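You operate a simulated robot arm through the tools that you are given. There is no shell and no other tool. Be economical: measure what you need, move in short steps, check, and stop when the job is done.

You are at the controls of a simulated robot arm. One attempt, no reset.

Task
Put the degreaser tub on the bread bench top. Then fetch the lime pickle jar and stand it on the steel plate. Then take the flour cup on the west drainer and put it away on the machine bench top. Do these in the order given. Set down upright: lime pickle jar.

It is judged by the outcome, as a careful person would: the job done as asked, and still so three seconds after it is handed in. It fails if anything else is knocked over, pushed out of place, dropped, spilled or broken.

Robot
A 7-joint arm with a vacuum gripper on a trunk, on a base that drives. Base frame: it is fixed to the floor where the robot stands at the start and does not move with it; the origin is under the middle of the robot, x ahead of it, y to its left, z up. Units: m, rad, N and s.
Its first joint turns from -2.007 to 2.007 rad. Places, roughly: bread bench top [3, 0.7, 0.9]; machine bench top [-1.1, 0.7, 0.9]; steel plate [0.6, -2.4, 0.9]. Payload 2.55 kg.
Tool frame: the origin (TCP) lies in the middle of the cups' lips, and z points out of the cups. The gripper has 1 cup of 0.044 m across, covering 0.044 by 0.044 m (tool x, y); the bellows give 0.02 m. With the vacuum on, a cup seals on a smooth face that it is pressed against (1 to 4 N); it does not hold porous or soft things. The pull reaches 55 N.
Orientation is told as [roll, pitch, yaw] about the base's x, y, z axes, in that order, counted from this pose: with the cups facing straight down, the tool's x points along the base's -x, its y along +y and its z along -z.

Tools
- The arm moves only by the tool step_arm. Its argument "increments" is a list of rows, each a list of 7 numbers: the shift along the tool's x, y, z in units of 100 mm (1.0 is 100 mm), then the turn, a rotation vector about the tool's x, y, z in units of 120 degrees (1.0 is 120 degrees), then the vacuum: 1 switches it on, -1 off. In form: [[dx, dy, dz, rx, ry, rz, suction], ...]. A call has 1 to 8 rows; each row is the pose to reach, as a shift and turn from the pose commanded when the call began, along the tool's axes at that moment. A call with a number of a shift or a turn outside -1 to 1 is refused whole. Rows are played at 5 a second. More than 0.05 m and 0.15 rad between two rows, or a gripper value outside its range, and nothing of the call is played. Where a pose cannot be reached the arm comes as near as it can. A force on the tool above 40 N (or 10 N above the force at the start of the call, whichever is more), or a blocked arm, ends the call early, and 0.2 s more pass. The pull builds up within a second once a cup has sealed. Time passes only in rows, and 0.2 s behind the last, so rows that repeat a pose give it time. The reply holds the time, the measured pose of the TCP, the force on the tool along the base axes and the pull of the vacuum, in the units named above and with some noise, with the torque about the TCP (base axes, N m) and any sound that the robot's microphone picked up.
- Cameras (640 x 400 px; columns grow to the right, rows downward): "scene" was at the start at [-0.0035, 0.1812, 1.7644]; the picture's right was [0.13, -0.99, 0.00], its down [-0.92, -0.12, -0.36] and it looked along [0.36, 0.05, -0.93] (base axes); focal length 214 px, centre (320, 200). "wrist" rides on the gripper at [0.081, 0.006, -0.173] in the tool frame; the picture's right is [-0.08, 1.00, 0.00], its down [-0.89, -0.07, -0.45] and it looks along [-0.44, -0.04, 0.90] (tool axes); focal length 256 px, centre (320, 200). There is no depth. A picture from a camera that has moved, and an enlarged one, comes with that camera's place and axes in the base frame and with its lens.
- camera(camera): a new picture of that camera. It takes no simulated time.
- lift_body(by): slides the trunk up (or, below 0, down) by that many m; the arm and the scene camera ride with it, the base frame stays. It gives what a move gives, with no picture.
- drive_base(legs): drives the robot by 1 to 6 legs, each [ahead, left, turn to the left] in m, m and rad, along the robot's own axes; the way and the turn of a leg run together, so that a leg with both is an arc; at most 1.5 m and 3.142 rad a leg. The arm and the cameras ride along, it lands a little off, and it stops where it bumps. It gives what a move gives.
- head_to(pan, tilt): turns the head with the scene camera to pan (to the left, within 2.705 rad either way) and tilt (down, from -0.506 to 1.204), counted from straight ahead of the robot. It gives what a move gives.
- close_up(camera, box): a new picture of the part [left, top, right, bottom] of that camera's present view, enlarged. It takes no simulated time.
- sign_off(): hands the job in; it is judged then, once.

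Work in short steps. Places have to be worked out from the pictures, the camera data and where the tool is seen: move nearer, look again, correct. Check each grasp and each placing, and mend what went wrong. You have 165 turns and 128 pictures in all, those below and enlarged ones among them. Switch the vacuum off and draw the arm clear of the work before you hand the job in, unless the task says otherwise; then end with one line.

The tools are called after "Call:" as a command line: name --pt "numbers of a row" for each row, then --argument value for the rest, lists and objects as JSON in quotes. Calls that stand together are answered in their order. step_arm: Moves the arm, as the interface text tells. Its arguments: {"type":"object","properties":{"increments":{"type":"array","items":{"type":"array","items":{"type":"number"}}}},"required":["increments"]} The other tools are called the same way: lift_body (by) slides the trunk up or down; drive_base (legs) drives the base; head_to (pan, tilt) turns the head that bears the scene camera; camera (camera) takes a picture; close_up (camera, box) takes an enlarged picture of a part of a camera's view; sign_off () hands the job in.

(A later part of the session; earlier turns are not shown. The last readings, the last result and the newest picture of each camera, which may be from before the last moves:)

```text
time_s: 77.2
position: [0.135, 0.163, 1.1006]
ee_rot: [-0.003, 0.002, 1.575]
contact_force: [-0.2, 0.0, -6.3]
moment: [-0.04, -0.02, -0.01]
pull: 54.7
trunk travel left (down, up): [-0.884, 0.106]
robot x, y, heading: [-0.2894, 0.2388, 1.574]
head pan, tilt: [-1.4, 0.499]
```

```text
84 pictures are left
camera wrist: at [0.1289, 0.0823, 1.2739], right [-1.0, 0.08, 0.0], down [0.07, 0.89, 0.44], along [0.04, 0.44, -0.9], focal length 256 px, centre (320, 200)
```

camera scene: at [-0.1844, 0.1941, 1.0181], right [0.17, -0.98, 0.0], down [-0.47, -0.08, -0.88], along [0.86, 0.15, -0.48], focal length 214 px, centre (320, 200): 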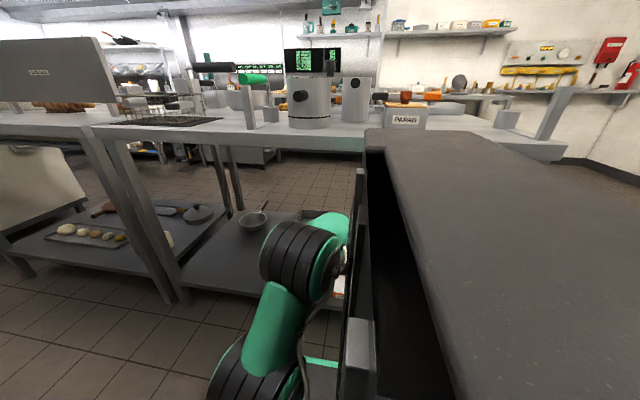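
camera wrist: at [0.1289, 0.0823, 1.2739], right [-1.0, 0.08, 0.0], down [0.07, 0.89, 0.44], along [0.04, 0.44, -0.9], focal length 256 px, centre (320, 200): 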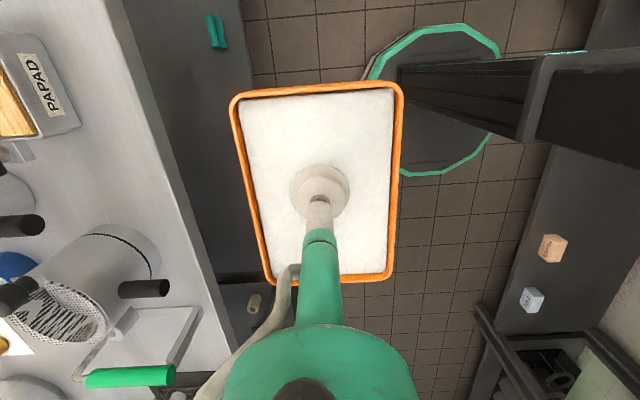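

Route: south to y≈-1.65, east past the crate to x≈2.0, then north to the bread bench, keeping heading north so the arm points east.

Call:
drive_base --legs '[[-1.0, 0, 0], [-0.88, 0, 0], [0, -1.2, 0], [0, -1.1, 0]]'

Call:
head_to --pan -0.6 --tilt 0.5

Call:
camera --camera "scene"

```text
time_s: 97.7
position: [2.4499, -1.7573, 1.1013]
ee_rot: [-0.002, 0.002, 1.552]
contact_force: [-0.5, 0.6, -6.4]
moment: [0.03, 0.01, 0.01]
pull: 54.8
trunk travel left (down, up): [-0.884, 0.106]
robot x, y, heading: [2.0264, -1.6696, 1.555]
head pan, tilt: [-1.4, 0.499]
```

```text
time_s: 98.8
position: [2.4497, -1.7569, 1.1002]
ee_rot: [-0.003, 0.002, 1.552]
contact_force: [-0.4, 0.0, -6.5]
moment: [-0.04, 0.01, 0.01]
pull: 55.0
trunk travel left (down, up): [-0.884, 0.106]
robot x, y, heading: [2.0252, -1.67, 1.551]
head pan, tilt: [-0.6, 0.499]
```

```text
83 pictures are left
camera scene: at [1.904, -1.6559, 1.8181], right [0.81, -0.58, 0.0], down [-0.28, -0.39, -0.88], along [0.51, 0.72, -0.48], focal length 214 px, centre (320, 200)
```

scene: 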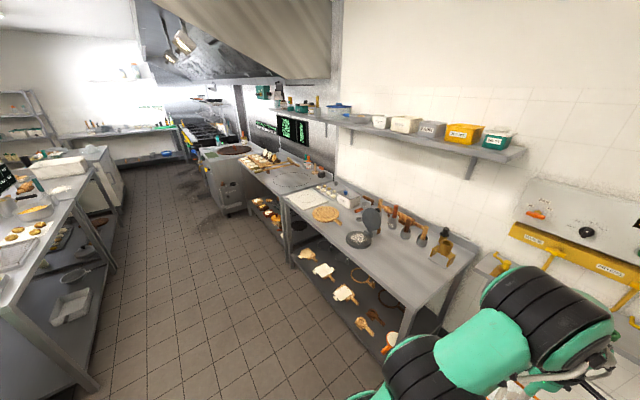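

Clear aisle. Drive north ~2.25 m, keeping a bit west of the benches, then look at the bread bench.

Call:
drive_base --legs '[[0, 0.15, 0.02], [1.15, 0, 0], [1.1, 0, 0]]'

Call:
head_to --pan -1.57 --tilt 0.7

Call:
camera --camera "scene"

Call:
camera --camera "wrist"

```text
time_s: 110.8
position: [2.2945, 0.4932, 1.1013]
ee_rot: [-0.006, 0.003, 1.573]
contact_force: [0.1, -0.5, -6.2]
moment: [-0.05, -0.03, 0.01]
pull: 54.7
trunk travel left (down, up): [-0.884, 0.106]
robot x, y, heading: [1.87, 0.5702, 1.575]
head pan, tilt: [-0.6, 0.499]
```

```text
time_s: 112.1
position: [2.2952, 0.4934, 1.1021]
ee_rot: [-0.004, 0.001, 1.572]
contact_force: [-0.5, 0.2, -5.8]
moment: [-0.01, -0.06, 0.04]
pull: 55.0
trunk travel left (down, up): [-0.884, 0.106]
robot x, y, heading: [1.8696, 0.5721, 1.576]
head pan, tilt: [-1.571, 0.7]
```

```text
82 pictures are left
camera scene: at [1.7808, 0.5078, 1.8004], right [0.0, -1.0, 0.0], down [-0.64, 0.0, -0.76], along [0.76, 0.0, -0.64], focal length 214 px, centre (320, 200)
```

scene: 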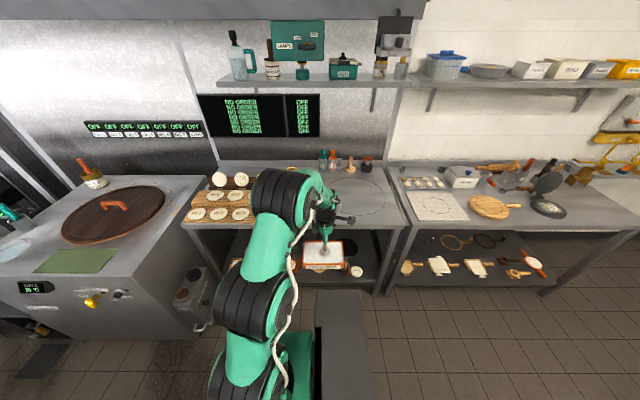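

```text
81 pictures are left
camera wrist: at [2.2878, 0.4117, 1.2739], right [-1.0, 0.08, 0.0], down [0.07, 0.89, 0.44], along [0.04, 0.44, -0.9], focal length 256 px, centre (320, 200)
```

wrist: 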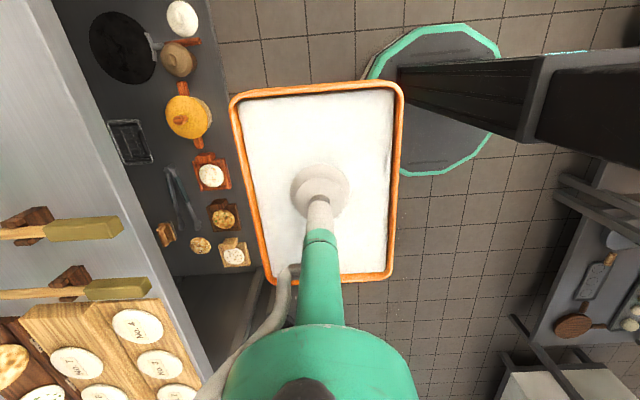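

Bench front edge ≈ x 2.61; the southern part (scribed circle, around (2.87, 0.28)) is empty. Back up 0.21 and move right 0.42 to bring the tub over it.

Call:
drive_base --legs '[[-0.21, 0, 0], [0, -0.42, 0]]'

Call:
camera --camera "wrist"

Call:
camera --camera "scene"

```text
time_s: 115.9
position: [2.7109, 0.2828, 1.1008]
ee_rot: [-0.002, 0.002, 1.573]
contact_force: [0.6, 0.8, -6.1]
moment: [-0.03, -0.05, -0.01]
pull: 54.9
trunk travel left (down, up): [-0.884, 0.106]
robot x, y, heading: [2.2876, 0.3606, 1.574]
head pan, tilt: [-1.571, 0.7]
```

```text
80 pictures are left
camera wrist: at [2.7056, 0.2016, 1.2737], right [-1.0, 0.08, 0.0], down [0.07, 0.89, 0.44], along [0.04, 0.44, -0.9], focal length 256 px, centre (320, 200)
```

wrist: 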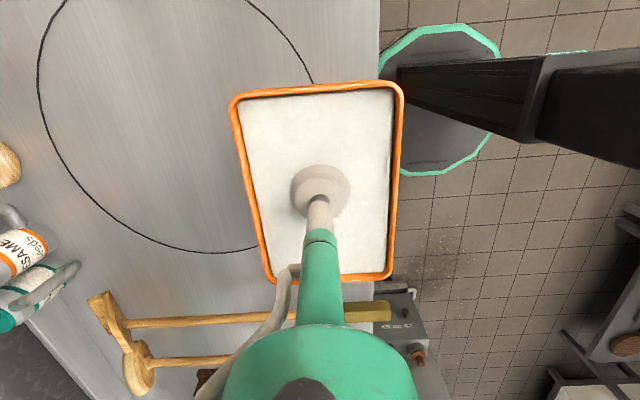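

```text
79 pictures are left
camera scene: at [2.1988, 0.298, 1.8004], right [0.0, -1.0, 0.0], down [-0.64, 0.0, -0.76], along [0.76, 0.0, -0.64], focal length 214 px, centre (320, 200)
```

scene: 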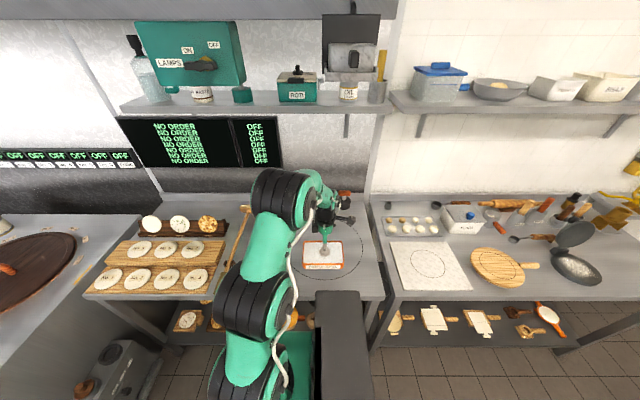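

Tub's near edge is ~3 cm inside the bench edge; nudge 0.05 further in for margin and lower 8 cm.

Call:
drive_base --legs '[[0, -0.05, 0]]'

Call:
lift_body --by -0.08

Call:
camera --camera "scene"

Call:
close_up --camera "scene" --box '[280, 210, 400, 300]'

```text
time_s: 116.8
position: [2.7605, 0.2818, 1.1001]
ee_rot: [-0.001, 0.002, 1.573]
contact_force: [0.6, 0.1, -5.6]
moment: [-0.05, 0.01, 0.04]
pull: 55.0
trunk travel left (down, up): [-0.884, 0.106]
robot x, y, heading: [2.3385, 0.3639, 1.572]
head pan, tilt: [-1.571, 0.7]
```

```text
time_s: 118.0
position: [2.7612, 0.2833, 1.0199]
ee_rot: [-0.003, 0.002, 1.572]
contact_force: [0.5, -0.9, -5.7]
moment: [-0.03, 0.0, 0.01]
pull: 54.6
trunk travel left (down, up): [-0.804, 0.186]
robot x, y, heading: [2.335, 0.3631, 1.573]
head pan, tilt: [-1.571, 0.7]
```

```text
78 pictures are left
camera scene: at [2.2472, 0.2981, 1.7204], right [0.0, -1.0, 0.0], down [-0.64, 0.0, -0.76], along [0.76, 0.0, -0.64], focal length 214 px, centre (320, 200)
```

scene: 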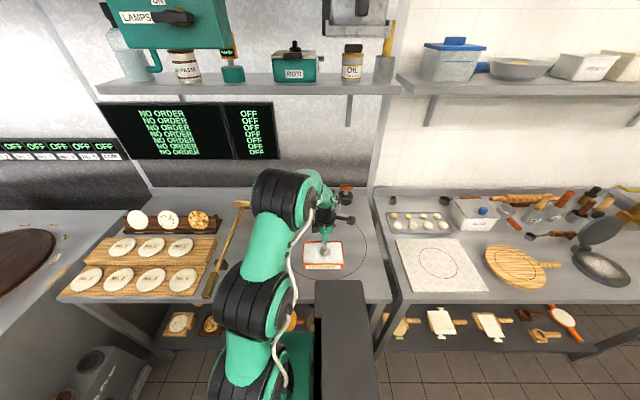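

```text
4.44 times, centred on (340, 255) of scene
camera zoom: at [2.2472, 0.2981, 1.7204], right [0.0, -1.0, 0.0], down [-0.64, 0.0, -0.76], along [0.76, 0.0, -0.64], focal length 953 px, centre (231, -44)
```

zoom: 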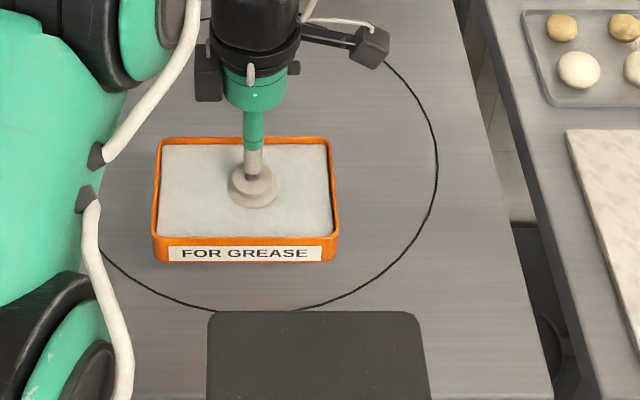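

Lower the arm in centimetre rows until contact.

Call:
step_arm --pt "0 0 0.15 0 0 0 1" --pt "0 0 0.25 0 0 0 1" --pt "0 0 0.35 0 0 0 1" --pt "0 0 0.42 0 0 0 1" --pt "0 0 0.42 0 0 0 1"

```text
time_s: 119.2
position: [2.7606, 0.2828, 0.9771]
ee_rot: [-0.003, 0.001, 1.57]
contact_force: [0.4, 1.0, -5.5]
moment: [-0.05, -0.01, 0.0]
pull: 55.3
trunk travel left (down, up): [-0.804, 0.186]
robot x, y, heading: [2.3375, 0.3625, 1.571]
head pan, tilt: [-1.571, 0.7]
```

Call:
step_arm --pt "0 0 0.06 0 0 0 1" --pt "0 0 0.12 0 0 0 1" --pt "0 0 0.18 0 0 0 1" --pt "0 0 0.22 0 0 0 1"

```text
time_s: 120.2
position: [2.7607, 0.2828, 0.9553]
ee_rot: [-0.002, 0.002, 1.574]
contact_force: [0.3, -0.7, -6.0]
moment: [-0.05, 0.0, -0.01]
pull: 54.8
trunk travel left (down, up): [-0.804, 0.186]
robot x, y, heading: [2.3375, 0.3611, 1.572]
head pan, tilt: [-1.571, 0.7]
```

Still hanging free; continue in small rows.

Call:
step_arm --pt "0 0 0.05 0 0 0 1" --pt "0 0 0.1 0 0 0 1" --pt "0 0 0.15 0 0 0 1"

```text
time_s: 121.0
position: [2.7612, 0.283, 0.9415]
ee_rot: [-0.002, 0.001, 1.574]
contact_force: [-0.3, -0.4, -5.2]
moment: [-0.03, -0.02, -0.03]
pull: 55.2
trunk travel left (down, up): [-0.804, 0.186]
robot x, y, heading: [2.3353, 0.3617, 1.571]
head pan, tilt: [-1.571, 0.7]
```

Call:
step_arm --pt "0 0 0.04 0 0 0 1" --pt "0 0 0.08 0 0 0 1" --pt "0 0 0.12 0 0 0 1"

Call:
close_up --camera "scene" --box '[280, 210, 400, 300]'

```text
time_s: 121.8
position: [2.7607, 0.2822, 0.9346]
ee_rot: [-0.011, 0.003, 1.573]
contact_force: [-8.1, 2.4, 33.9]
moment: [0.54, 0.39, 0.24]
pull: 54.8
trunk travel left (down, up): [-0.804, 0.186]
robot x, y, heading: [2.3373, 0.3638, 1.571]
head pan, tilt: [-1.571, 0.7]
```

```text
4.44 times, centred on (340, 255) of scene
camera zoom: at [2.2411, 0.2992, 1.7208], right [0.0, -1.0, 0.0], down [-0.64, 0.0, -0.77], along [0.77, 0.0, -0.64], focal length 953 px, centre (231, -44)
```

zoom: 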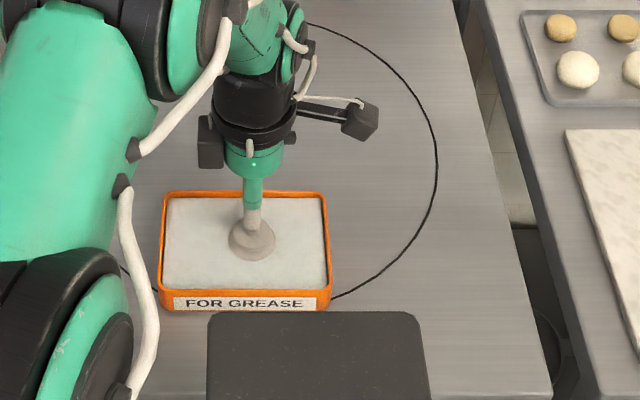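

Contact at z≈0.935. Relax a bit upward with vacuum off, wait, then withdraw.

Call:
step_arm --pt "0 0 -0.03 0 0 0 -1" --pt "0 0 -0.03 0 0 0 -1" --pt "0 0 -0.03 0 0 0 -1" --pt "0 0 -0.03 0 0 0 -1" --pt "0 0 -0.03 0 0 0 -1" --pt "0 0 -0.1 0 0 0 -1"

Call:
step_arm --pt "0 0 -0.3 0 0 0 -1" --pt "0 0 -0.6 0 0 0 -1" --pt "0 0 -1.0 0 0 0 -1"

Call:
camera --camera "wrist"

```text
time_s: 123.2
position: [2.7599, 0.2839, 0.9403]
ee_rot: [-0.002, 0.002, 1.572]
contact_force: [0.6, -0.5, 0.6]
moment: [-0.03, -0.01, 0.01]
pull: 0.1
trunk travel left (down, up): [-0.804, 0.186]
robot x, y, heading: [2.3344, 0.363, 1.576]
head pan, tilt: [-1.571, 0.7]
```

```text
time_s: 124.0
position: [2.7606, 0.2829, 1.0399]
ee_rot: [-0.003, 0.002, 1.572]
contact_force: [0.3, 0.7, 0.5]
moment: [0.01, -0.01, 0.02]
pull: 0.1
trunk travel left (down, up): [-0.804, 0.186]
robot x, y, heading: [2.3385, 0.3627, 1.571]
head pan, tilt: [-1.571, 0.7]
```

```text
75 pictures are left
camera wrist: at [2.7524, 0.2021, 1.213], right [-1.0, 0.08, 0.0], down [0.07, 0.89, 0.44], along [0.04, 0.44, -0.9], focal length 256 px, centre (320, 200)
```

wrist: 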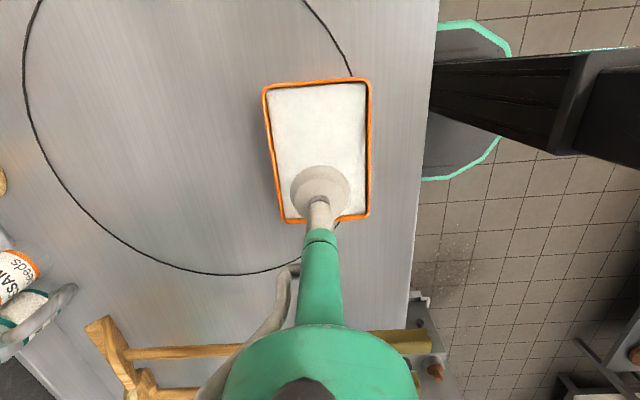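

Tub is standing on the bread bench top. Now raise the trunk slightly, back away west, go south and west to the crate.

Call:
lift_body --by 0.1

Call:
drive_base --legs '[[0, 0.47, 0], [-1.0, 0, 0], [-1.0, 0, 0], [0, 0.9, 0], [0, 0.9, 0]]'

Call:
head_to --pan -1.0 --tilt 1.0

Call:
camera --camera "scene"

```text
time_s: 125.3
position: [2.7606, 0.2827, 1.1385]
ee_rot: [-0.002, 0.001, 1.573]
contact_force: [0.6, -1.1, -0.2]
moment: [0.02, -0.03, -0.02]
pull: 0.1
trunk travel left (down, up): [-0.904, 0.086]
robot x, y, heading: [2.3375, 0.3602, 1.574]
head pan, tilt: [-1.571, 0.7]
```

```text
time_s: 146.3
position: [0.4749, -1.6975, 1.1388]
ee_rot: [-0.001, 0.001, 1.563]
contact_force: [0.5, -0.5, 0.3]
moment: [0.02, -0.01, 0.0]
pull: 0.0
trunk travel left (down, up): [-0.904, 0.086]
robot x, y, heading: [0.0514, -1.6181, 1.562]
head pan, tilt: [-1.571, 0.7]
```

```text
time_s: 147.3
position: [0.4759, -1.697, 1.1393]
ee_rot: [-0.001, 0.001, 1.562]
contact_force: [-0.6, -0.5, -0.7]
moment: [0.04, 0.01, 0.01]
pull: 0.0
trunk travel left (down, up): [-0.904, 0.086]
robot x, y, heading: [0.0538, -1.6135, 1.566]
head pan, tilt: [-1.0, 1.0]
```

```text
74 pictures are left
camera scene: at [-0.0632, -1.6396, 1.797], right [0.53, -0.85, 0.0], down [-0.71, -0.45, -0.54], along [0.46, 0.29, -0.84], focal length 214 px, centre (320, 200)
```

scene: 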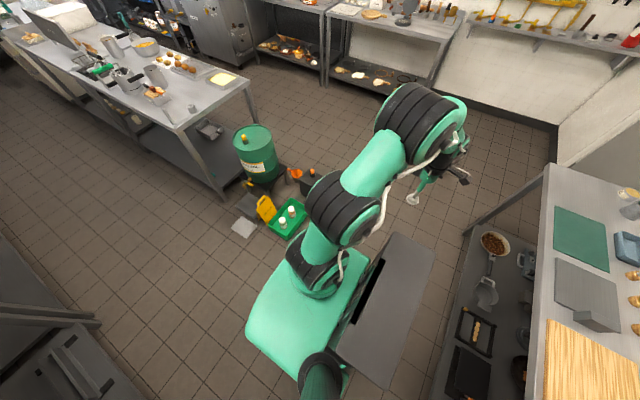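

Drive north to y≈-0.97 with x≈0, then localise the jar with the wrist camera.

Call:
drive_base --legs '[[0.64, 0.06, 0]]'

Call:
camera --camera "wrist"

```text
time_s: 150.9
position: [0.4213, -1.0611, 1.1391]
ee_rot: [-0.002, 0.002, 1.563]
contact_force: [-0.1, 0.1, 0.4]
moment: [-0.02, 0.01, -0.03]
pull: 0.0
trunk travel left (down, up): [-0.904, 0.086]
robot x, y, heading: [0.0003, -0.9814, 1.565]
head pan, tilt: [-1.0, 1.0]
```

```text
73 pictures are left
camera wrist: at [0.4143, -1.1426, 1.3125], right [-1.0, 0.09, 0.0], down [0.08, 0.89, 0.44], along [0.04, 0.44, -0.9], focal length 256 px, centre (320, 200)
```

wrist: 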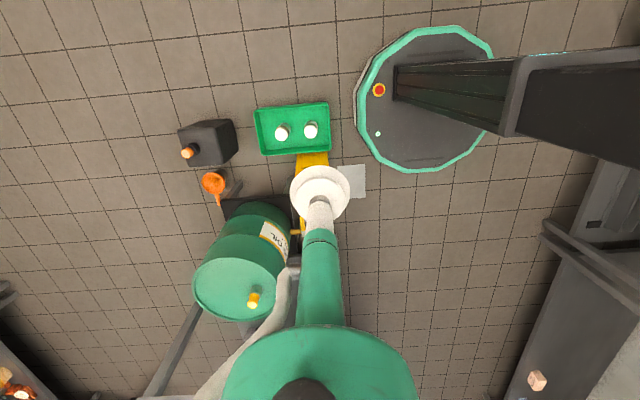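

Jar at about (0.479, -0.919). The wet-floor sign stands just north of the crate, so I'll approach from the south with the forearm pointing west: back off, go east, turn left ~1.757 rad.

Call:
drive_base --legs '[[-0.42, 0, 0], [0, -0.479, 0], [0, 0, 1.757]]'

Call:
camera --camera "wrist"

```text
time_s: 160.1
position: [0.4779, -0.9689, 1.1398]
ee_rot: [-0.002, 0.003, -2.973]
contact_force: [0.8, -0.1, -0.7]
moment: [0.0, 0.0, 0.0]
pull: 0.1
trunk travel left (down, up): [-0.904, 0.086]
robot x, y, heading: [0.4696, -1.4014, -2.974]
head pan, tilt: [-1.0, 1.0]
```

```text
72 pictures are left
camera wrist: at [0.5582, -0.9645, 1.3125], right [0.09, -1.0, 0.0], down [-0.89, -0.08, 0.44], along [-0.44, -0.04, -0.9], focal length 256 px, centre (320, 200)
```

wrist: 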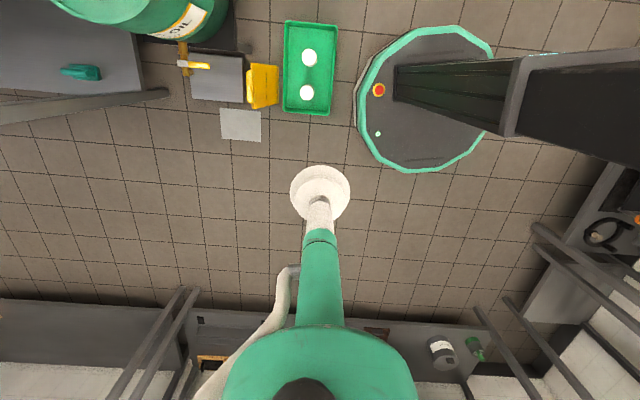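

Jar refined to (0.481, -0.917). Drive the small correction, lower the trunk by 0.7 m, and look again.

Call:
drive_base --legs '[[-0.012, -0.045, 0]]'

Call:
lift_body --by -0.4

Call:
lift_body --by -0.3

Call:
camera --camera "wrist"

```text
time_s: 161.0
position: [0.4827, -0.9245, 1.1404]
ee_rot: [-0.001, 0.002, -2.974]
contact_force: [-0.5, 0.4, 0.1]
moment: [-0.04, -0.01, 0.01]
pull: 0.0
trunk travel left (down, up): [-0.904, 0.086]
robot x, y, heading: [0.4777, -1.3529, -2.979]
head pan, tilt: [-1.0, 1.0]
```

```text
time_s: 164.8
position: [0.4824, -0.9239, 0.7391]
ee_rot: [-0.002, 0.001, -2.973]
contact_force: [-0.4, -1.2, 0.0]
moment: [0.01, 0.01, 0.0]
pull: 0.1
trunk travel left (down, up): [-0.504, 0.486]
robot x, y, heading: [0.4783, -1.3532, -2.975]
head pan, tilt: [-1.0, 1.0]
```

```text
time_s: 167.8
position: [0.482, -0.9239, 0.4389]
ee_rot: [-0.002, 0.001, -2.973]
contact_force: [-0.7, 0.1, -0.5]
moment: [0.0, -0.02, 0.03]
pull: 0.1
trunk travel left (down, up): [-0.204, 0.786]
robot x, y, heading: [0.4765, -1.35, -2.973]
head pan, tilt: [-1.0, 1.0]
```

```text
71 pictures are left
camera wrist: at [0.5625, -0.9183, 0.6126], right [0.09, -1.0, 0.0], down [-0.89, -0.08, 0.44], along [-0.44, -0.04, -0.9], focal length 256 px, centre (320, 200)
```

wrist: 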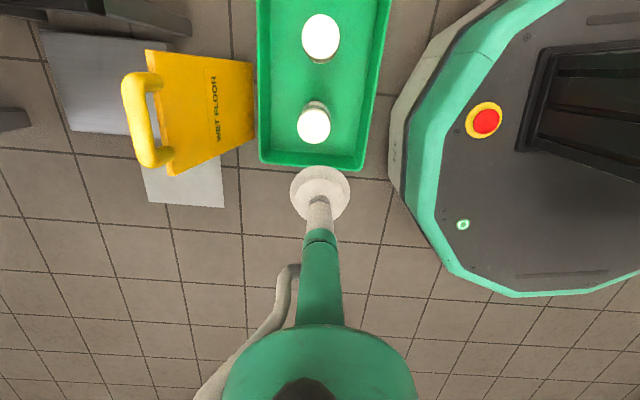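

Lid at ≈(0.483, -0.916, 0.16). Lower trunk 0.2 and correct 8 mm, then look.

Call:
lift_body --by -0.18

Call:
step_arm --pt "0.02 -0.08 0 0 0 0 -1" --pt "0.02 -0.08 0.2 0 0 0 -1" --pt "0.02 -0.08 0.2 0 0 0 -1"

Call:
camera --camera "wrist"

```text
time_s: 169.8
position: [0.4819, -0.9239, 0.2586]
ee_rot: [-0.003, 0.002, -2.974]
contact_force: [0.5, 0.2, -0.4]
moment: [-0.02, -0.01, 0.0]
pull: 0.1
trunk travel left (down, up): [-0.024, 0.966]
robot x, y, heading: [0.4752, -1.3531, -2.971]
head pan, tilt: [-1.0, 1.0]
```

```text
time_s: 170.6
position: [0.4825, -0.9151, 0.24]
ee_rot: [-0.001, 0.002, -2.975]
contact_force: [-0.6, -0.6, 0.0]
moment: [-0.03, 0.0, 0.02]
pull: 0.0
trunk travel left (down, up): [-0.024, 0.966]
robot x, y, heading: [0.4746, -1.3591, -2.982]
head pan, tilt: [-1.0, 1.0]
```

```text
70 pictures are left
camera wrist: at [0.563, -0.9102, 0.4128], right [0.09, -1.0, 0.0], down [-0.89, -0.08, 0.44], along [-0.44, -0.04, -0.9], focal length 256 px, centre (320, 200)
```

wrist: 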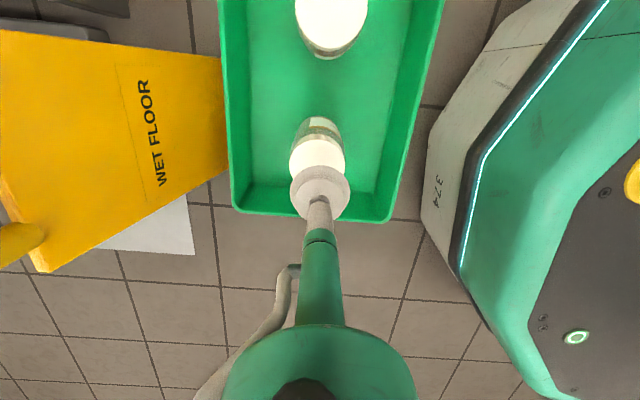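

Aligned. Descend with vacuum on in small rows.

Call:
step_arm --pt "0 0 0.2 0 0 0 1" --pt "0 0 0.35 0 0 0 1" --pt "0 0 0.45 0 0 0 1" --pt "0 0 0.55 0 0 0 1" --pt "0 0 0.6 0 0 0 1"

```text
time_s: 171.8
position: [0.4829, -0.9159, 0.1791]
ee_rot: [-0.003, 0.002, -2.974]
contact_force: [-0.1, 0.6, 0.5]
moment: [-0.01, 0.0, 0.01]
pull: 0.0
trunk travel left (down, up): [-0.024, 0.966]
robot x, y, heading: [0.4769, -1.3529, -2.974]
head pan, tilt: [-1.0, 1.0]
```

Call:
step_arm --pt "0 0 0.06 0 0 0 1" --pt "0 0 0.12 0 0 0 1" --pt "0 0 0.18 0 0 0 1" --pt "0 0 0.24 0 0 0 1" --pt "0 0 0.3 0 0 0 1"

Call:
camera --camera "wrist"

```text
time_s: 172.6
position: [0.4844, -0.9126, 0.1691]
ee_rot: [-0.011, 0.005, -2.973]
contact_force: [-1.6, -6.5, 14.2]
moment: [-0.22, 0.32, 0.12]
pull: 55.2
trunk travel left (down, up): [-0.024, 0.966]
robot x, y, heading: [0.4781, -1.3553, -2.971]
head pan, tilt: [-1.0, 1.0]
stopped in row 3: the force on the tool passed its limit (the readings are from after the stop); the commanded pose is now the measured one
```

```text
69 pictures are left
camera wrist: at [0.5636, -0.9082, 0.3428], right [0.09, -1.0, -0.01], down [-0.89, -0.08, 0.44], along [-0.44, -0.03, -0.9], focal length 256 px, centre (320, 200)
```

wrist: 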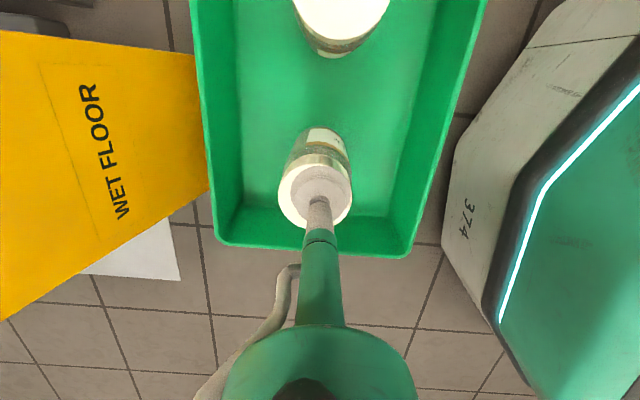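

Sealed on the lid. Lift straight up, then raise the trunk.

Call:
step_arm --pt "0 0 -0.05 0 0 0 1" --pt "0 0 -0.2 0 0 0 1" --pt "0 0 -0.4 0 0 0 1" --pt "0 0 -0.4 0 0 0 1"

Call:
lift_body --by 0.4

Call:
lift_body --by 0.4

Call:
camera --camera "wrist"

```text
time_s: 173.6
position: [0.4838, -0.9135, 0.2058]
ee_rot: [-0.007, 0.005, -2.975]
contact_force: [-0.1, 0.4, -4.3]
moment: [-0.02, -0.02, 0.04]
pull: 54.9
trunk travel left (down, up): [-0.024, 0.966]
robot x, y, heading: [0.4737, -1.355, -2.974]
head pan, tilt: [-1.0, 1.0]
```

```text
time_s: 177.5
position: [0.4839, -0.9123, 0.607]
ee_rot: [-0.007, 0.003, -2.974]
contact_force: [-0.1, 0.4, -3.8]
moment: [-0.01, 0.0, -0.02]
pull: 55.0
trunk travel left (down, up): [-0.424, 0.566]
robot x, y, heading: [0.4736, -1.3555, -2.97]
head pan, tilt: [-1.0, 1.0]
```

```text
time_s: 181.3
position: [0.4842, -0.9137, 1.0076]
ee_rot: [-0.007, 0.004, -2.973]
contact_force: [-0.5, -0.8, -4.4]
moment: [-0.06, -0.02, -0.01]
pull: 54.6
trunk travel left (down, up): [-0.824, 0.166]
robot x, y, heading: [0.4766, -1.3561, -2.968]
head pan, tilt: [-1.0, 1.0]
```

```text
68 pictures are left
camera wrist: at [0.5637, -0.9083, 1.1812], right [0.09, -1.0, -0.01], down [-0.89, -0.08, 0.44], along [-0.44, -0.03, -0.9], focal length 256 px, centre (320, 200)
```

wrist: 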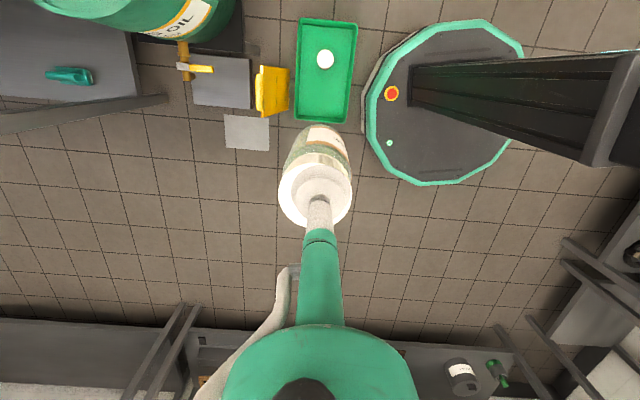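

Jar held (~0.4 kg). Raise a bit more, back off from the crate to the south, and turn around to face the steel-plate table.

Call:
lift_body --by 0.16

Call:
drive_base --legs '[[0, 0.25, 0], [0, 0, 3.14]]'

Call:
head_to --pan -1.7 --tilt 0.8

Call:
camera --camera "scene"

Call:
camera --camera "wrist"

```text
time_s: 183.1
position: [0.4834, -0.9135, 1.1667]
ee_rot: [-0.006, 0.003, -2.973]
contact_force: [0.5, 0.5, -4.2]
moment: [-0.04, 0.01, -0.01]
pull: 54.8
trunk travel left (down, up): [-0.984, 0.006]
robot x, y, heading: [0.474, -1.3528, -2.971]
head pan, tilt: [-1.0, 1.0]
```

```text
time_s: 192.3
position: [0.4962, -2.0453, 1.1677]
ee_rot: [-0.009, 0.005, 0.138]
contact_force: [0.0, 0.2, -5.5]
moment: [0.02, 0.03, 0.02]
pull: 55.1
trunk travel left (down, up): [-0.984, 0.006]
robot x, y, heading: [0.5164, -1.6043, 0.137]
head pan, tilt: [-1.0, 1.0]
```

```text
time_s: 193.3
position: [0.4975, -2.0464, 1.1683]
ee_rot: [-0.007, 0.003, 0.139]
contact_force: [0.8, 1.2, -4.2]
moment: [0.04, 0.0, 0.03]
pull: 54.8
trunk travel left (down, up): [-0.984, 0.006]
robot x, y, heading: [0.519, -1.6057, 0.14]
head pan, tilt: [-1.7, 0.799]
```

```text
67 pictures are left
camera scene: at [0.4361, -1.5211, 1.8921], right [-1.0, -0.01, 0.0], down [-0.01, 0.72, -0.7], along [0.01, -0.7, -0.72], focal length 214 px, centre (320, 200)
```

scene: 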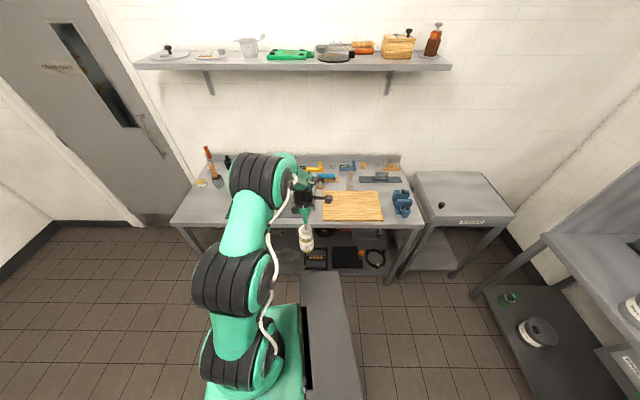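

```text
66 pictures are left
camera wrist: at [0.4161, -2.0495, 1.3412], right [-0.06, 1.0, -0.01], down [0.89, 0.06, 0.44], along [0.44, 0.02, -0.9], focal length 256 px, centre (320, 200)
```

wrist: 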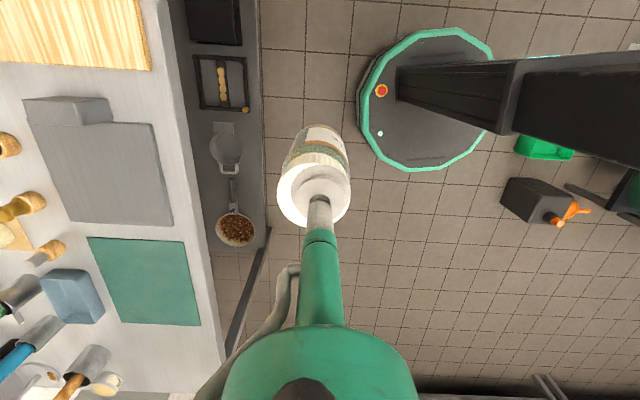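

Steel plate centre ≈ (0.60, -2.42), front edge y≈-2.32, x 0.51–0.69. Drive so the jar is over (0.61, -2.39), then check.

Call:
drive_base --legs '[[0.064, -0.2, 0], [0, -0.156, 0]]'

Call:
camera --camera "wrist"

Call:
camera --camera "scene"

```text
time_s: 196.0
position: [0.6074, -2.3854, 1.1674]
ee_rot: [-0.01, 0.002, 0.141]
contact_force: [-1.1, -0.4, -4.8]
moment: [0.04, 0.04, 0.0]
pull: 54.1
trunk travel left (down, up): [-0.984, 0.006]
robot x, y, heading: [0.6322, -1.945, 0.136]
head pan, tilt: [-1.7, 0.799]
```

```text
65 pictures are left
camera wrist: at [0.5286, -2.3905, 1.3415], right [-0.06, 1.0, -0.01], down [0.89, 0.06, 0.44], along [0.44, 0.02, -0.9], focal length 256 px, centre (320, 200)
```

wrist: 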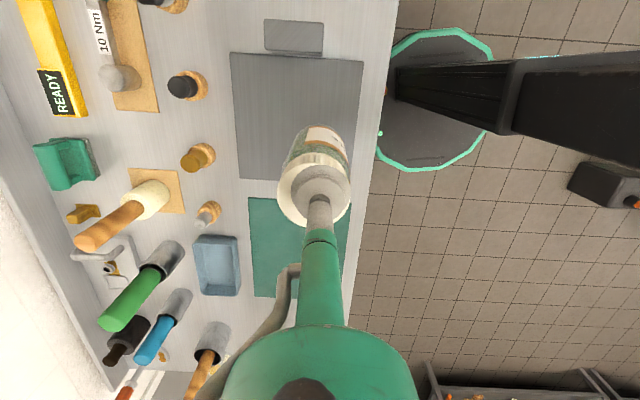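

```text
64 pictures are left
camera scene: at [0.5477, -1.8617, 1.892], right [-1.0, -0.01, 0.0], down [-0.01, 0.72, -0.7], along [0.01, -0.7, -0.72], focal length 214 px, centre (320, 200)
```

scene: 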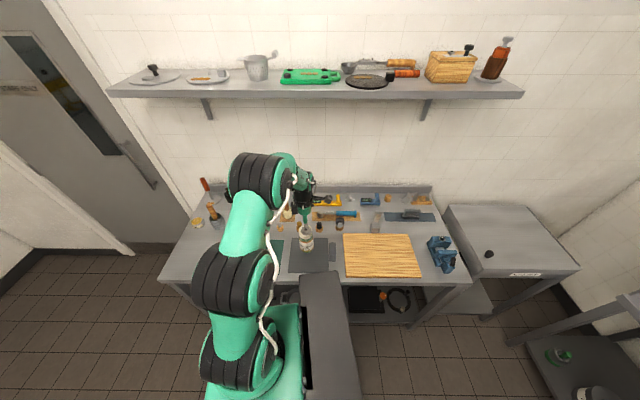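

Jar is over the plate. Lower 6 cm by trunk, then small arm rows until touch.

Call:
lift_body --by -0.06

Call:
step_arm --pt "0 0 0.05 0 0 0 1" --pt "0 0 0.1 0 0 0 1" --pt "0 0 0.15 0 0 0 1" --pt "0 0 0.2 0 0 0 1"

Call:
close_up --camera "scene" --box '[260, 190, 360, 280]'

```text
time_s: 197.0
position: [0.6091, -2.3859, 1.1082]
ee_rot: [-0.006, 0.005, 0.139]
contact_force: [-0.3, -0.3, -3.9]
moment: [0.04, 0.03, -0.05]
pull: 55.1
trunk travel left (down, up): [-0.924, 0.066]
robot x, y, heading: [0.6295, -1.9436, 0.139]
head pan, tilt: [-1.7, 0.799]
```

```text
time_s: 198.0
position: [0.6097, -2.3864, 1.0867]
ee_rot: [-0.007, 0.003, 0.139]
contact_force: [0.2, -0.5, -3.7]
moment: [0.06, 0.04, -0.01]
pull: 54.7
trunk travel left (down, up): [-0.924, 0.066]
robot x, y, heading: [0.6307, -1.9453, 0.14]
head pan, tilt: [-1.7, 0.799]
```

```text
4.44 times, centred on (310, 235) of scene
camera zoom: at [0.548, -1.8633, 1.8321], right [-1.0, -0.01, 0.0], down [-0.01, 0.72, -0.7], along [0.01, -0.7, -0.72], focal length 953 px, centre (364, 44)
```

zoom: 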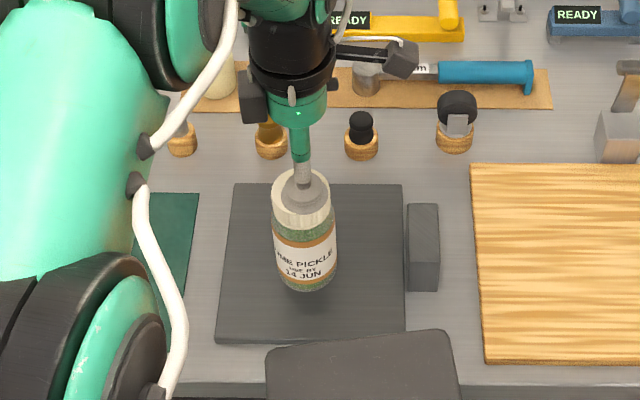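

Label confirms lime pickle, over the plate. Continue lowering.

Call:
step_arm --pt "0 0 0.04 0 0 0 1" --pt "0 0 0.08 0 0 0 1" --pt "0 0 0.12 0 0 0 1"

Call:
step_arm --pt "0 0 0.04 0 0 0 1" --pt "0 0 0.08 0 0 0 1" --pt "0 0 0.12 0 0 0 1"

```text
time_s: 198.8
position: [0.6099, -2.3873, 1.0752]
ee_rot: [-0.007, 0.004, 0.139]
contact_force: [-0.6, -0.2, -4.5]
moment: [0.05, 0.0, 0.02]
pull: 54.5
trunk travel left (down, up): [-0.924, 0.066]
robot x, y, heading: [0.6316, -1.9486, 0.141]
head pan, tilt: [-1.7, 0.799]
```

```text
time_s: 199.6
position: [0.61, -2.3872, 1.0628]
ee_rot: [-0.008, 0.003, 0.14]
contact_force: [0.0, -0.5, -5.3]
moment: [0.06, 0.01, 0.03]
pull: 55.3
trunk travel left (down, up): [-0.924, 0.066]
robot x, y, heading: [0.6332, -1.9477, 0.142]
head pan, tilt: [-1.7, 0.799]
```

Call:
step_arm --pt "0 0 0.04 0 0 0 1" --pt "0 0 0.08 0 0 0 1" --pt "0 0 0.12 0 0 0 1"

```text
time_s: 200.4
position: [0.6082, -2.3883, 1.0516]
ee_rot: [-0.007, 0.005, 0.141]
contact_force: [0.5, 0.3, -4.3]
moment: [0.04, 0.01, 0.0]
pull: 55.0
trunk travel left (down, up): [-0.924, 0.066]
robot x, y, heading: [0.6234, -1.9453, 0.14]
head pan, tilt: [-1.7, 0.799]
```

Call:
step_arm --pt "0 0 0.03 0 0 0 1" --pt "0 0 0.06 0 0 0 1" --pt "0 0 0.09 0 0 0 1"

Call:
close_up --camera "scene" --box '[260, 190, 360, 280]'

```text
time_s: 201.2
position: [0.6086, -2.3867, 1.0461]
ee_rot: [-0.015, 0.006, 0.14]
contact_force: [-1.0, 6.8, 25.5]
moment: [0.1, -0.34, 0.11]
pull: 55.3
trunk travel left (down, up): [-0.924, 0.066]
robot x, y, heading: [0.6271, -1.9434, 0.139]
head pan, tilt: [-1.7, 0.799]
```

```text
4.44 times, centred on (310, 235) of scene
camera zoom: at [0.5478, -1.8576, 1.8323], right [-1.0, -0.01, 0.0], down [-0.01, 0.71, -0.7], along [0.01, -0.7, -0.71], focal length 953 px, centre (364, 44)
```

zoom: 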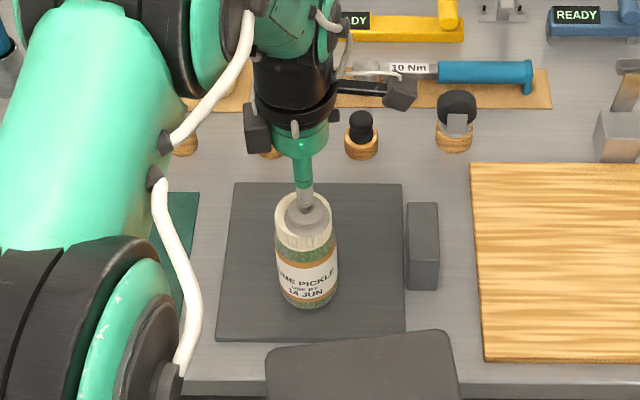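

Jar stands on the plate with contact. Release with a slight relax, then withdraw upward.

Call:
step_arm --pt "0 0 -0.03 0 0 0 -1" --pt "0 0 -0.03 0 0 0 -1" --pt "0 0 -0.03 0 0 0 -1" --pt "0 0 -0.03 0 0 0 -1" --pt "0 0 -0.03 0 0 0 -1" --pt "0 0 -0.1 0 0 0 -1"

Call:
step_arm --pt "0 0 -0.2 0 0 0 -1" --pt "0 0 -0.4 0 0 0 -1" --pt "0 0 -0.7 0 0 0 -1"

Call:
close_up --camera "scene" --box '[260, 190, 360, 280]'

```text
time_s: 202.6
position: [0.6085, -2.3872, 1.0527]
ee_rot: [-0.008, 0.003, 0.14]
contact_force: [0.0, -0.2, -0.3]
moment: [-0.01, 0.01, -0.01]
pull: 0.1
trunk travel left (down, up): [-0.924, 0.066]
robot x, y, heading: [0.6302, -1.9469, 0.142]
head pan, tilt: [-1.7, 0.799]
```

```text
time_s: 203.4
position: [0.6101, -2.3848, 1.1224]
ee_rot: [-0.007, 0.004, 0.14]
contact_force: [0.6, 0.0, 0.3]
moment: [-0.03, 0.01, 0.0]
pull: 0.1
trunk travel left (down, up): [-0.924, 0.066]
robot x, y, heading: [0.6328, -1.946, 0.14]
head pan, tilt: [-1.7, 0.799]
```

```text
4.44 times, centred on (310, 235) of scene
camera zoom: at [0.5481, -1.8619, 1.832], right [-1.0, -0.01, 0.0], down [-0.01, 0.72, -0.7], along [0.01, -0.7, -0.72], focal length 953 px, centre (364, 44)
```

zoom: 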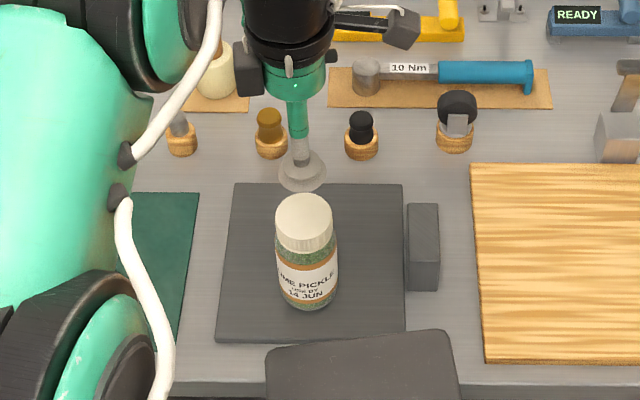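

Jar stands upright on the plate. Back away north and test how far outward the arm can reach in free space, since the flour cup sits deeper on the drainer.

Call:
drive_base --legs '[[0, 0.35, 0]]'

Call:
step_arm --pt "0 0 0.4 0 0 0 -1" --pt "0 0 0.8 0 0 0 -1" --pt "0 -0.4 0.8 0 0 0 -1" --pt "0 -0.8 0.8 0 0 0 -1" --pt "0 -1.0 0.8 0 0 0 -1" --pt "0 -1.0 0.8 0 0 0 -1"

```text
time_s: 205.6
position: [0.5591, -2.0383, 1.1227]
ee_rot: [-0.007, 0.003, 0.135]
contact_force: [-0.2, 0.2, 0.2]
moment: [-0.03, 0.0, -0.01]
pull: 0.1
trunk travel left (down, up): [-0.924, 0.066]
robot x, y, heading: [0.5821, -1.5996, 0.136]
head pan, tilt: [-1.7, 0.799]
```

```text
time_s: 207.0
position: [0.5731, -2.1397, 1.0441]
ee_rot: [-0.007, 0.005, 0.135]
contact_force: [0.2, 0.4, 0.4]
moment: [0.02, 0.01, 0.0]
pull: 0.1
trunk travel left (down, up): [-0.924, 0.066]
robot x, y, heading: [0.5822, -1.6001, 0.136]
head pan, tilt: [-1.7, 0.799]
```

Reach of 0.54 m works. Look at the arm's shape in this stretched posture.

Call:
head_to --pan -1.5 --tilt 1.1

Call:
camera --camera "scene"

Call:
camera --camera "wrist"

```text
time_s: 207.8
position: [0.5728, -2.1396, 1.0438]
ee_rot: [-0.006, 0.004, 0.136]
contact_force: [0.4, 1.3, 0.7]
moment: [0.0, -0.02, -0.03]
pull: 0.0
trunk travel left (down, up): [-0.924, 0.066]
robot x, y, heading: [0.5816, -1.5991, 0.136]
head pan, tilt: [-1.499, 1.1]
```

```text
60 pictures are left
camera scene: at [0.5123, -1.4965, 1.8104], right [-0.98, -0.21, 0.0], down [-0.18, 0.87, -0.45], along [0.09, -0.44, -0.89], focal length 214 px, centre (320, 200)
```

scene: 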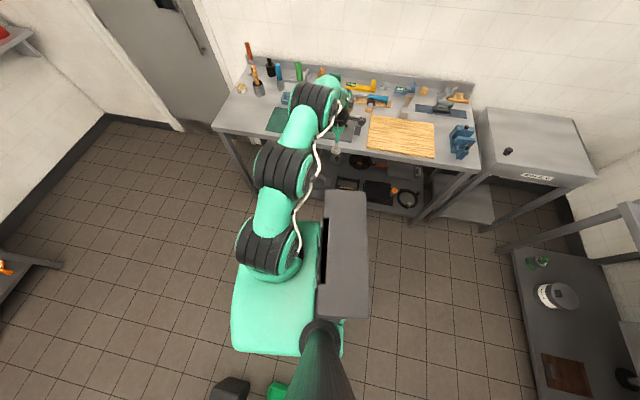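

```text
59 pictures are left
camera wrist: at [0.4925, -2.1435, 1.2171], right [-0.06, 1.0, -0.01], down [0.89, 0.06, 0.44], along [0.44, 0.02, -0.9], focal length 256 px, centre (320, 200)
```

wrist: 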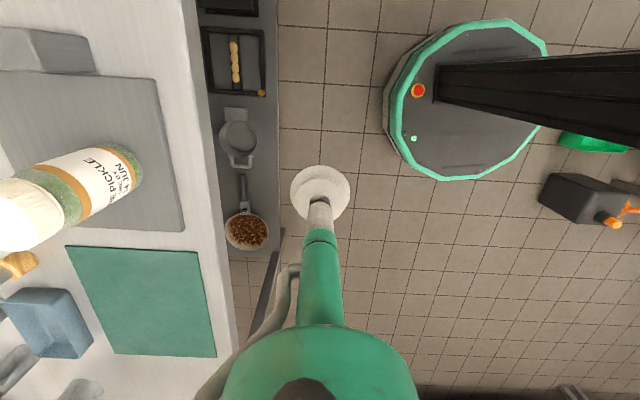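

Arm shape understood. Retract, then drive west, turn so the arm points west-southwest, and go north beside the drainer for a look.

Call:
step_arm --pt "0 0.4 0 0 0 0 -1" --pt "0 0.8 -0.3 0 0 0 -1" --pt "0 1.0 -0.7 0 0 0 -1"

Call:
drive_base --legs '[[-0.723, 0.099, 0], [0, 0, -1.206], [-1.131, 0.619, 0]]'

Call:
head_to --pan -1.9 --tilt 0.9

Call:
camera --camera "scene"

Call:
camera --camera "wrist"

```text
time_s: 208.6
position: [0.5588, -2.0373, 1.112]
ee_rot: [-0.007, 0.004, 0.135]
contact_force: [-0.6, -0.2, 0.3]
moment: [-0.01, 0.02, 0.0]
pull: 0.0
trunk travel left (down, up): [-0.924, 0.066]
robot x, y, heading: [0.5824, -1.601, 0.135]
head pan, tilt: [-1.499, 1.1]
```

```text
time_s: 221.7
position: [-0.5781, -0.4519, 1.1116]
ee_rot: [-0.008, 0.003, -1.056]
contact_force: [-0.2, 0.0, -0.6]
moment: [0.01, 0.02, -0.02]
pull: 0.2
trunk travel left (down, up): [-0.924, 0.066]
robot x, y, heading: [-0.159, -0.3121, -1.057]
head pan, tilt: [-1.499, 1.1]
```

```text
time_s: 222.6
position: [-0.5763, -0.4518, 1.1126]
ee_rot: [-0.006, 0.002, -1.057]
contact_force: [1.0, -0.3, 0.3]
moment: [-0.02, 0.0, 0.02]
pull: 0.1
trunk travel left (down, up): [-0.924, 0.066]
robot x, y, heading: [-0.1594, -0.3119, -1.057]
head pan, tilt: [-1.901, 0.901]
```

```text
58 pictures are left
camera scene: at [-0.1079, -0.1888, 1.8242], right [-0.18, 0.98, 0.0], down [0.77, 0.14, -0.62], along [-0.61, -0.11, -0.78], focal length 214 px, centre (320, 200)
```

scene: 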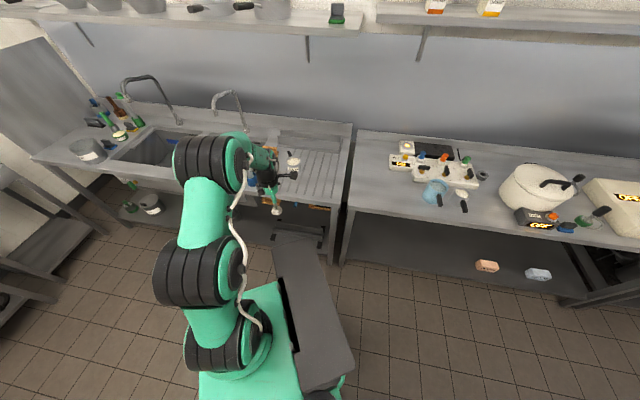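

```text
57 pictures are left
camera wrist: at [-0.6102, -0.3792, 1.2854], right [0.91, 0.42, -0.01], down [0.38, -0.81, 0.44], along [0.18, -0.4, -0.9], focal length 256 px, centre (320, 200)
```

wrist: 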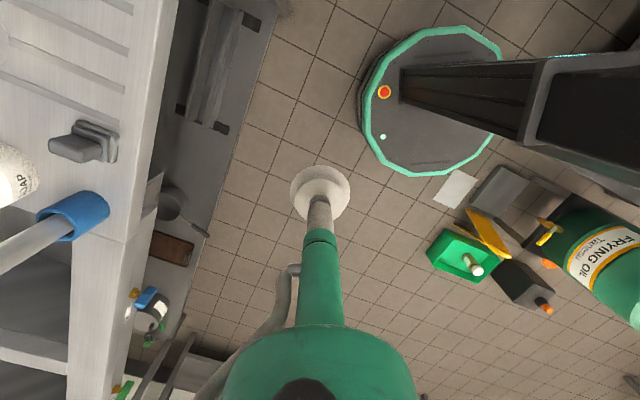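

Zoom on the flour cup region.

Call:
close_up --camera "scene" --box '[260, 135, 340, 195]'

Call:
close_up --camera "scene" --box '[350, 135, 510, 235]'

```text
6.67 times, centred on (300, 165) of scene
camera zoom: at [-0.1079, -0.1888, 1.8242], right [-0.18, 0.98, 0.0], down [0.77, 0.14, -0.62], along [-0.61, -0.11, -0.78], focal length 1430 px, centre (453, 433)
```

zoom: 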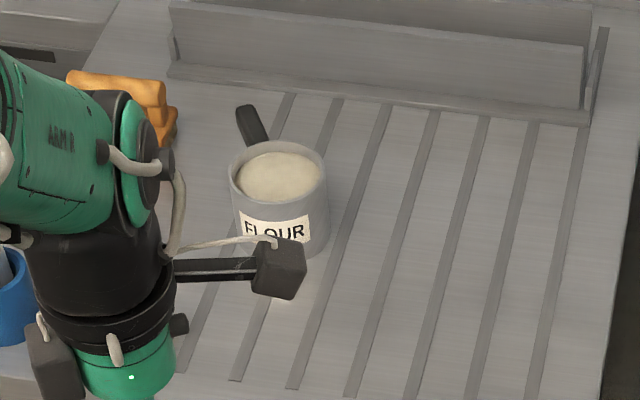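

```text
4.00 times, centred on (430, 185) of scene
camera zoom: at [-0.1079, -0.1888, 1.8242], right [-0.18, 0.98, 0.0], down [0.77, 0.14, -0.62], along [-0.61, -0.11, -0.78], focal length 858 px, centre (-120, 260)
```

zoom: 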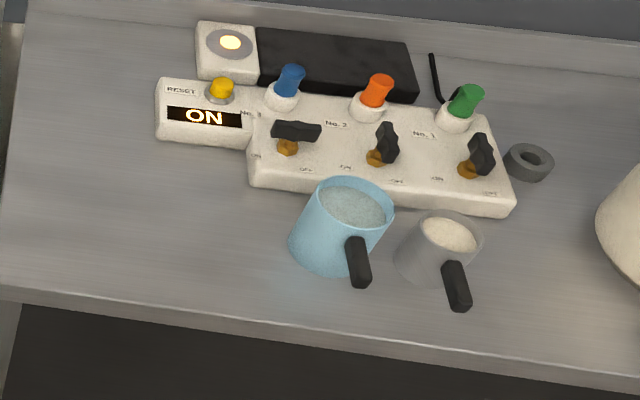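

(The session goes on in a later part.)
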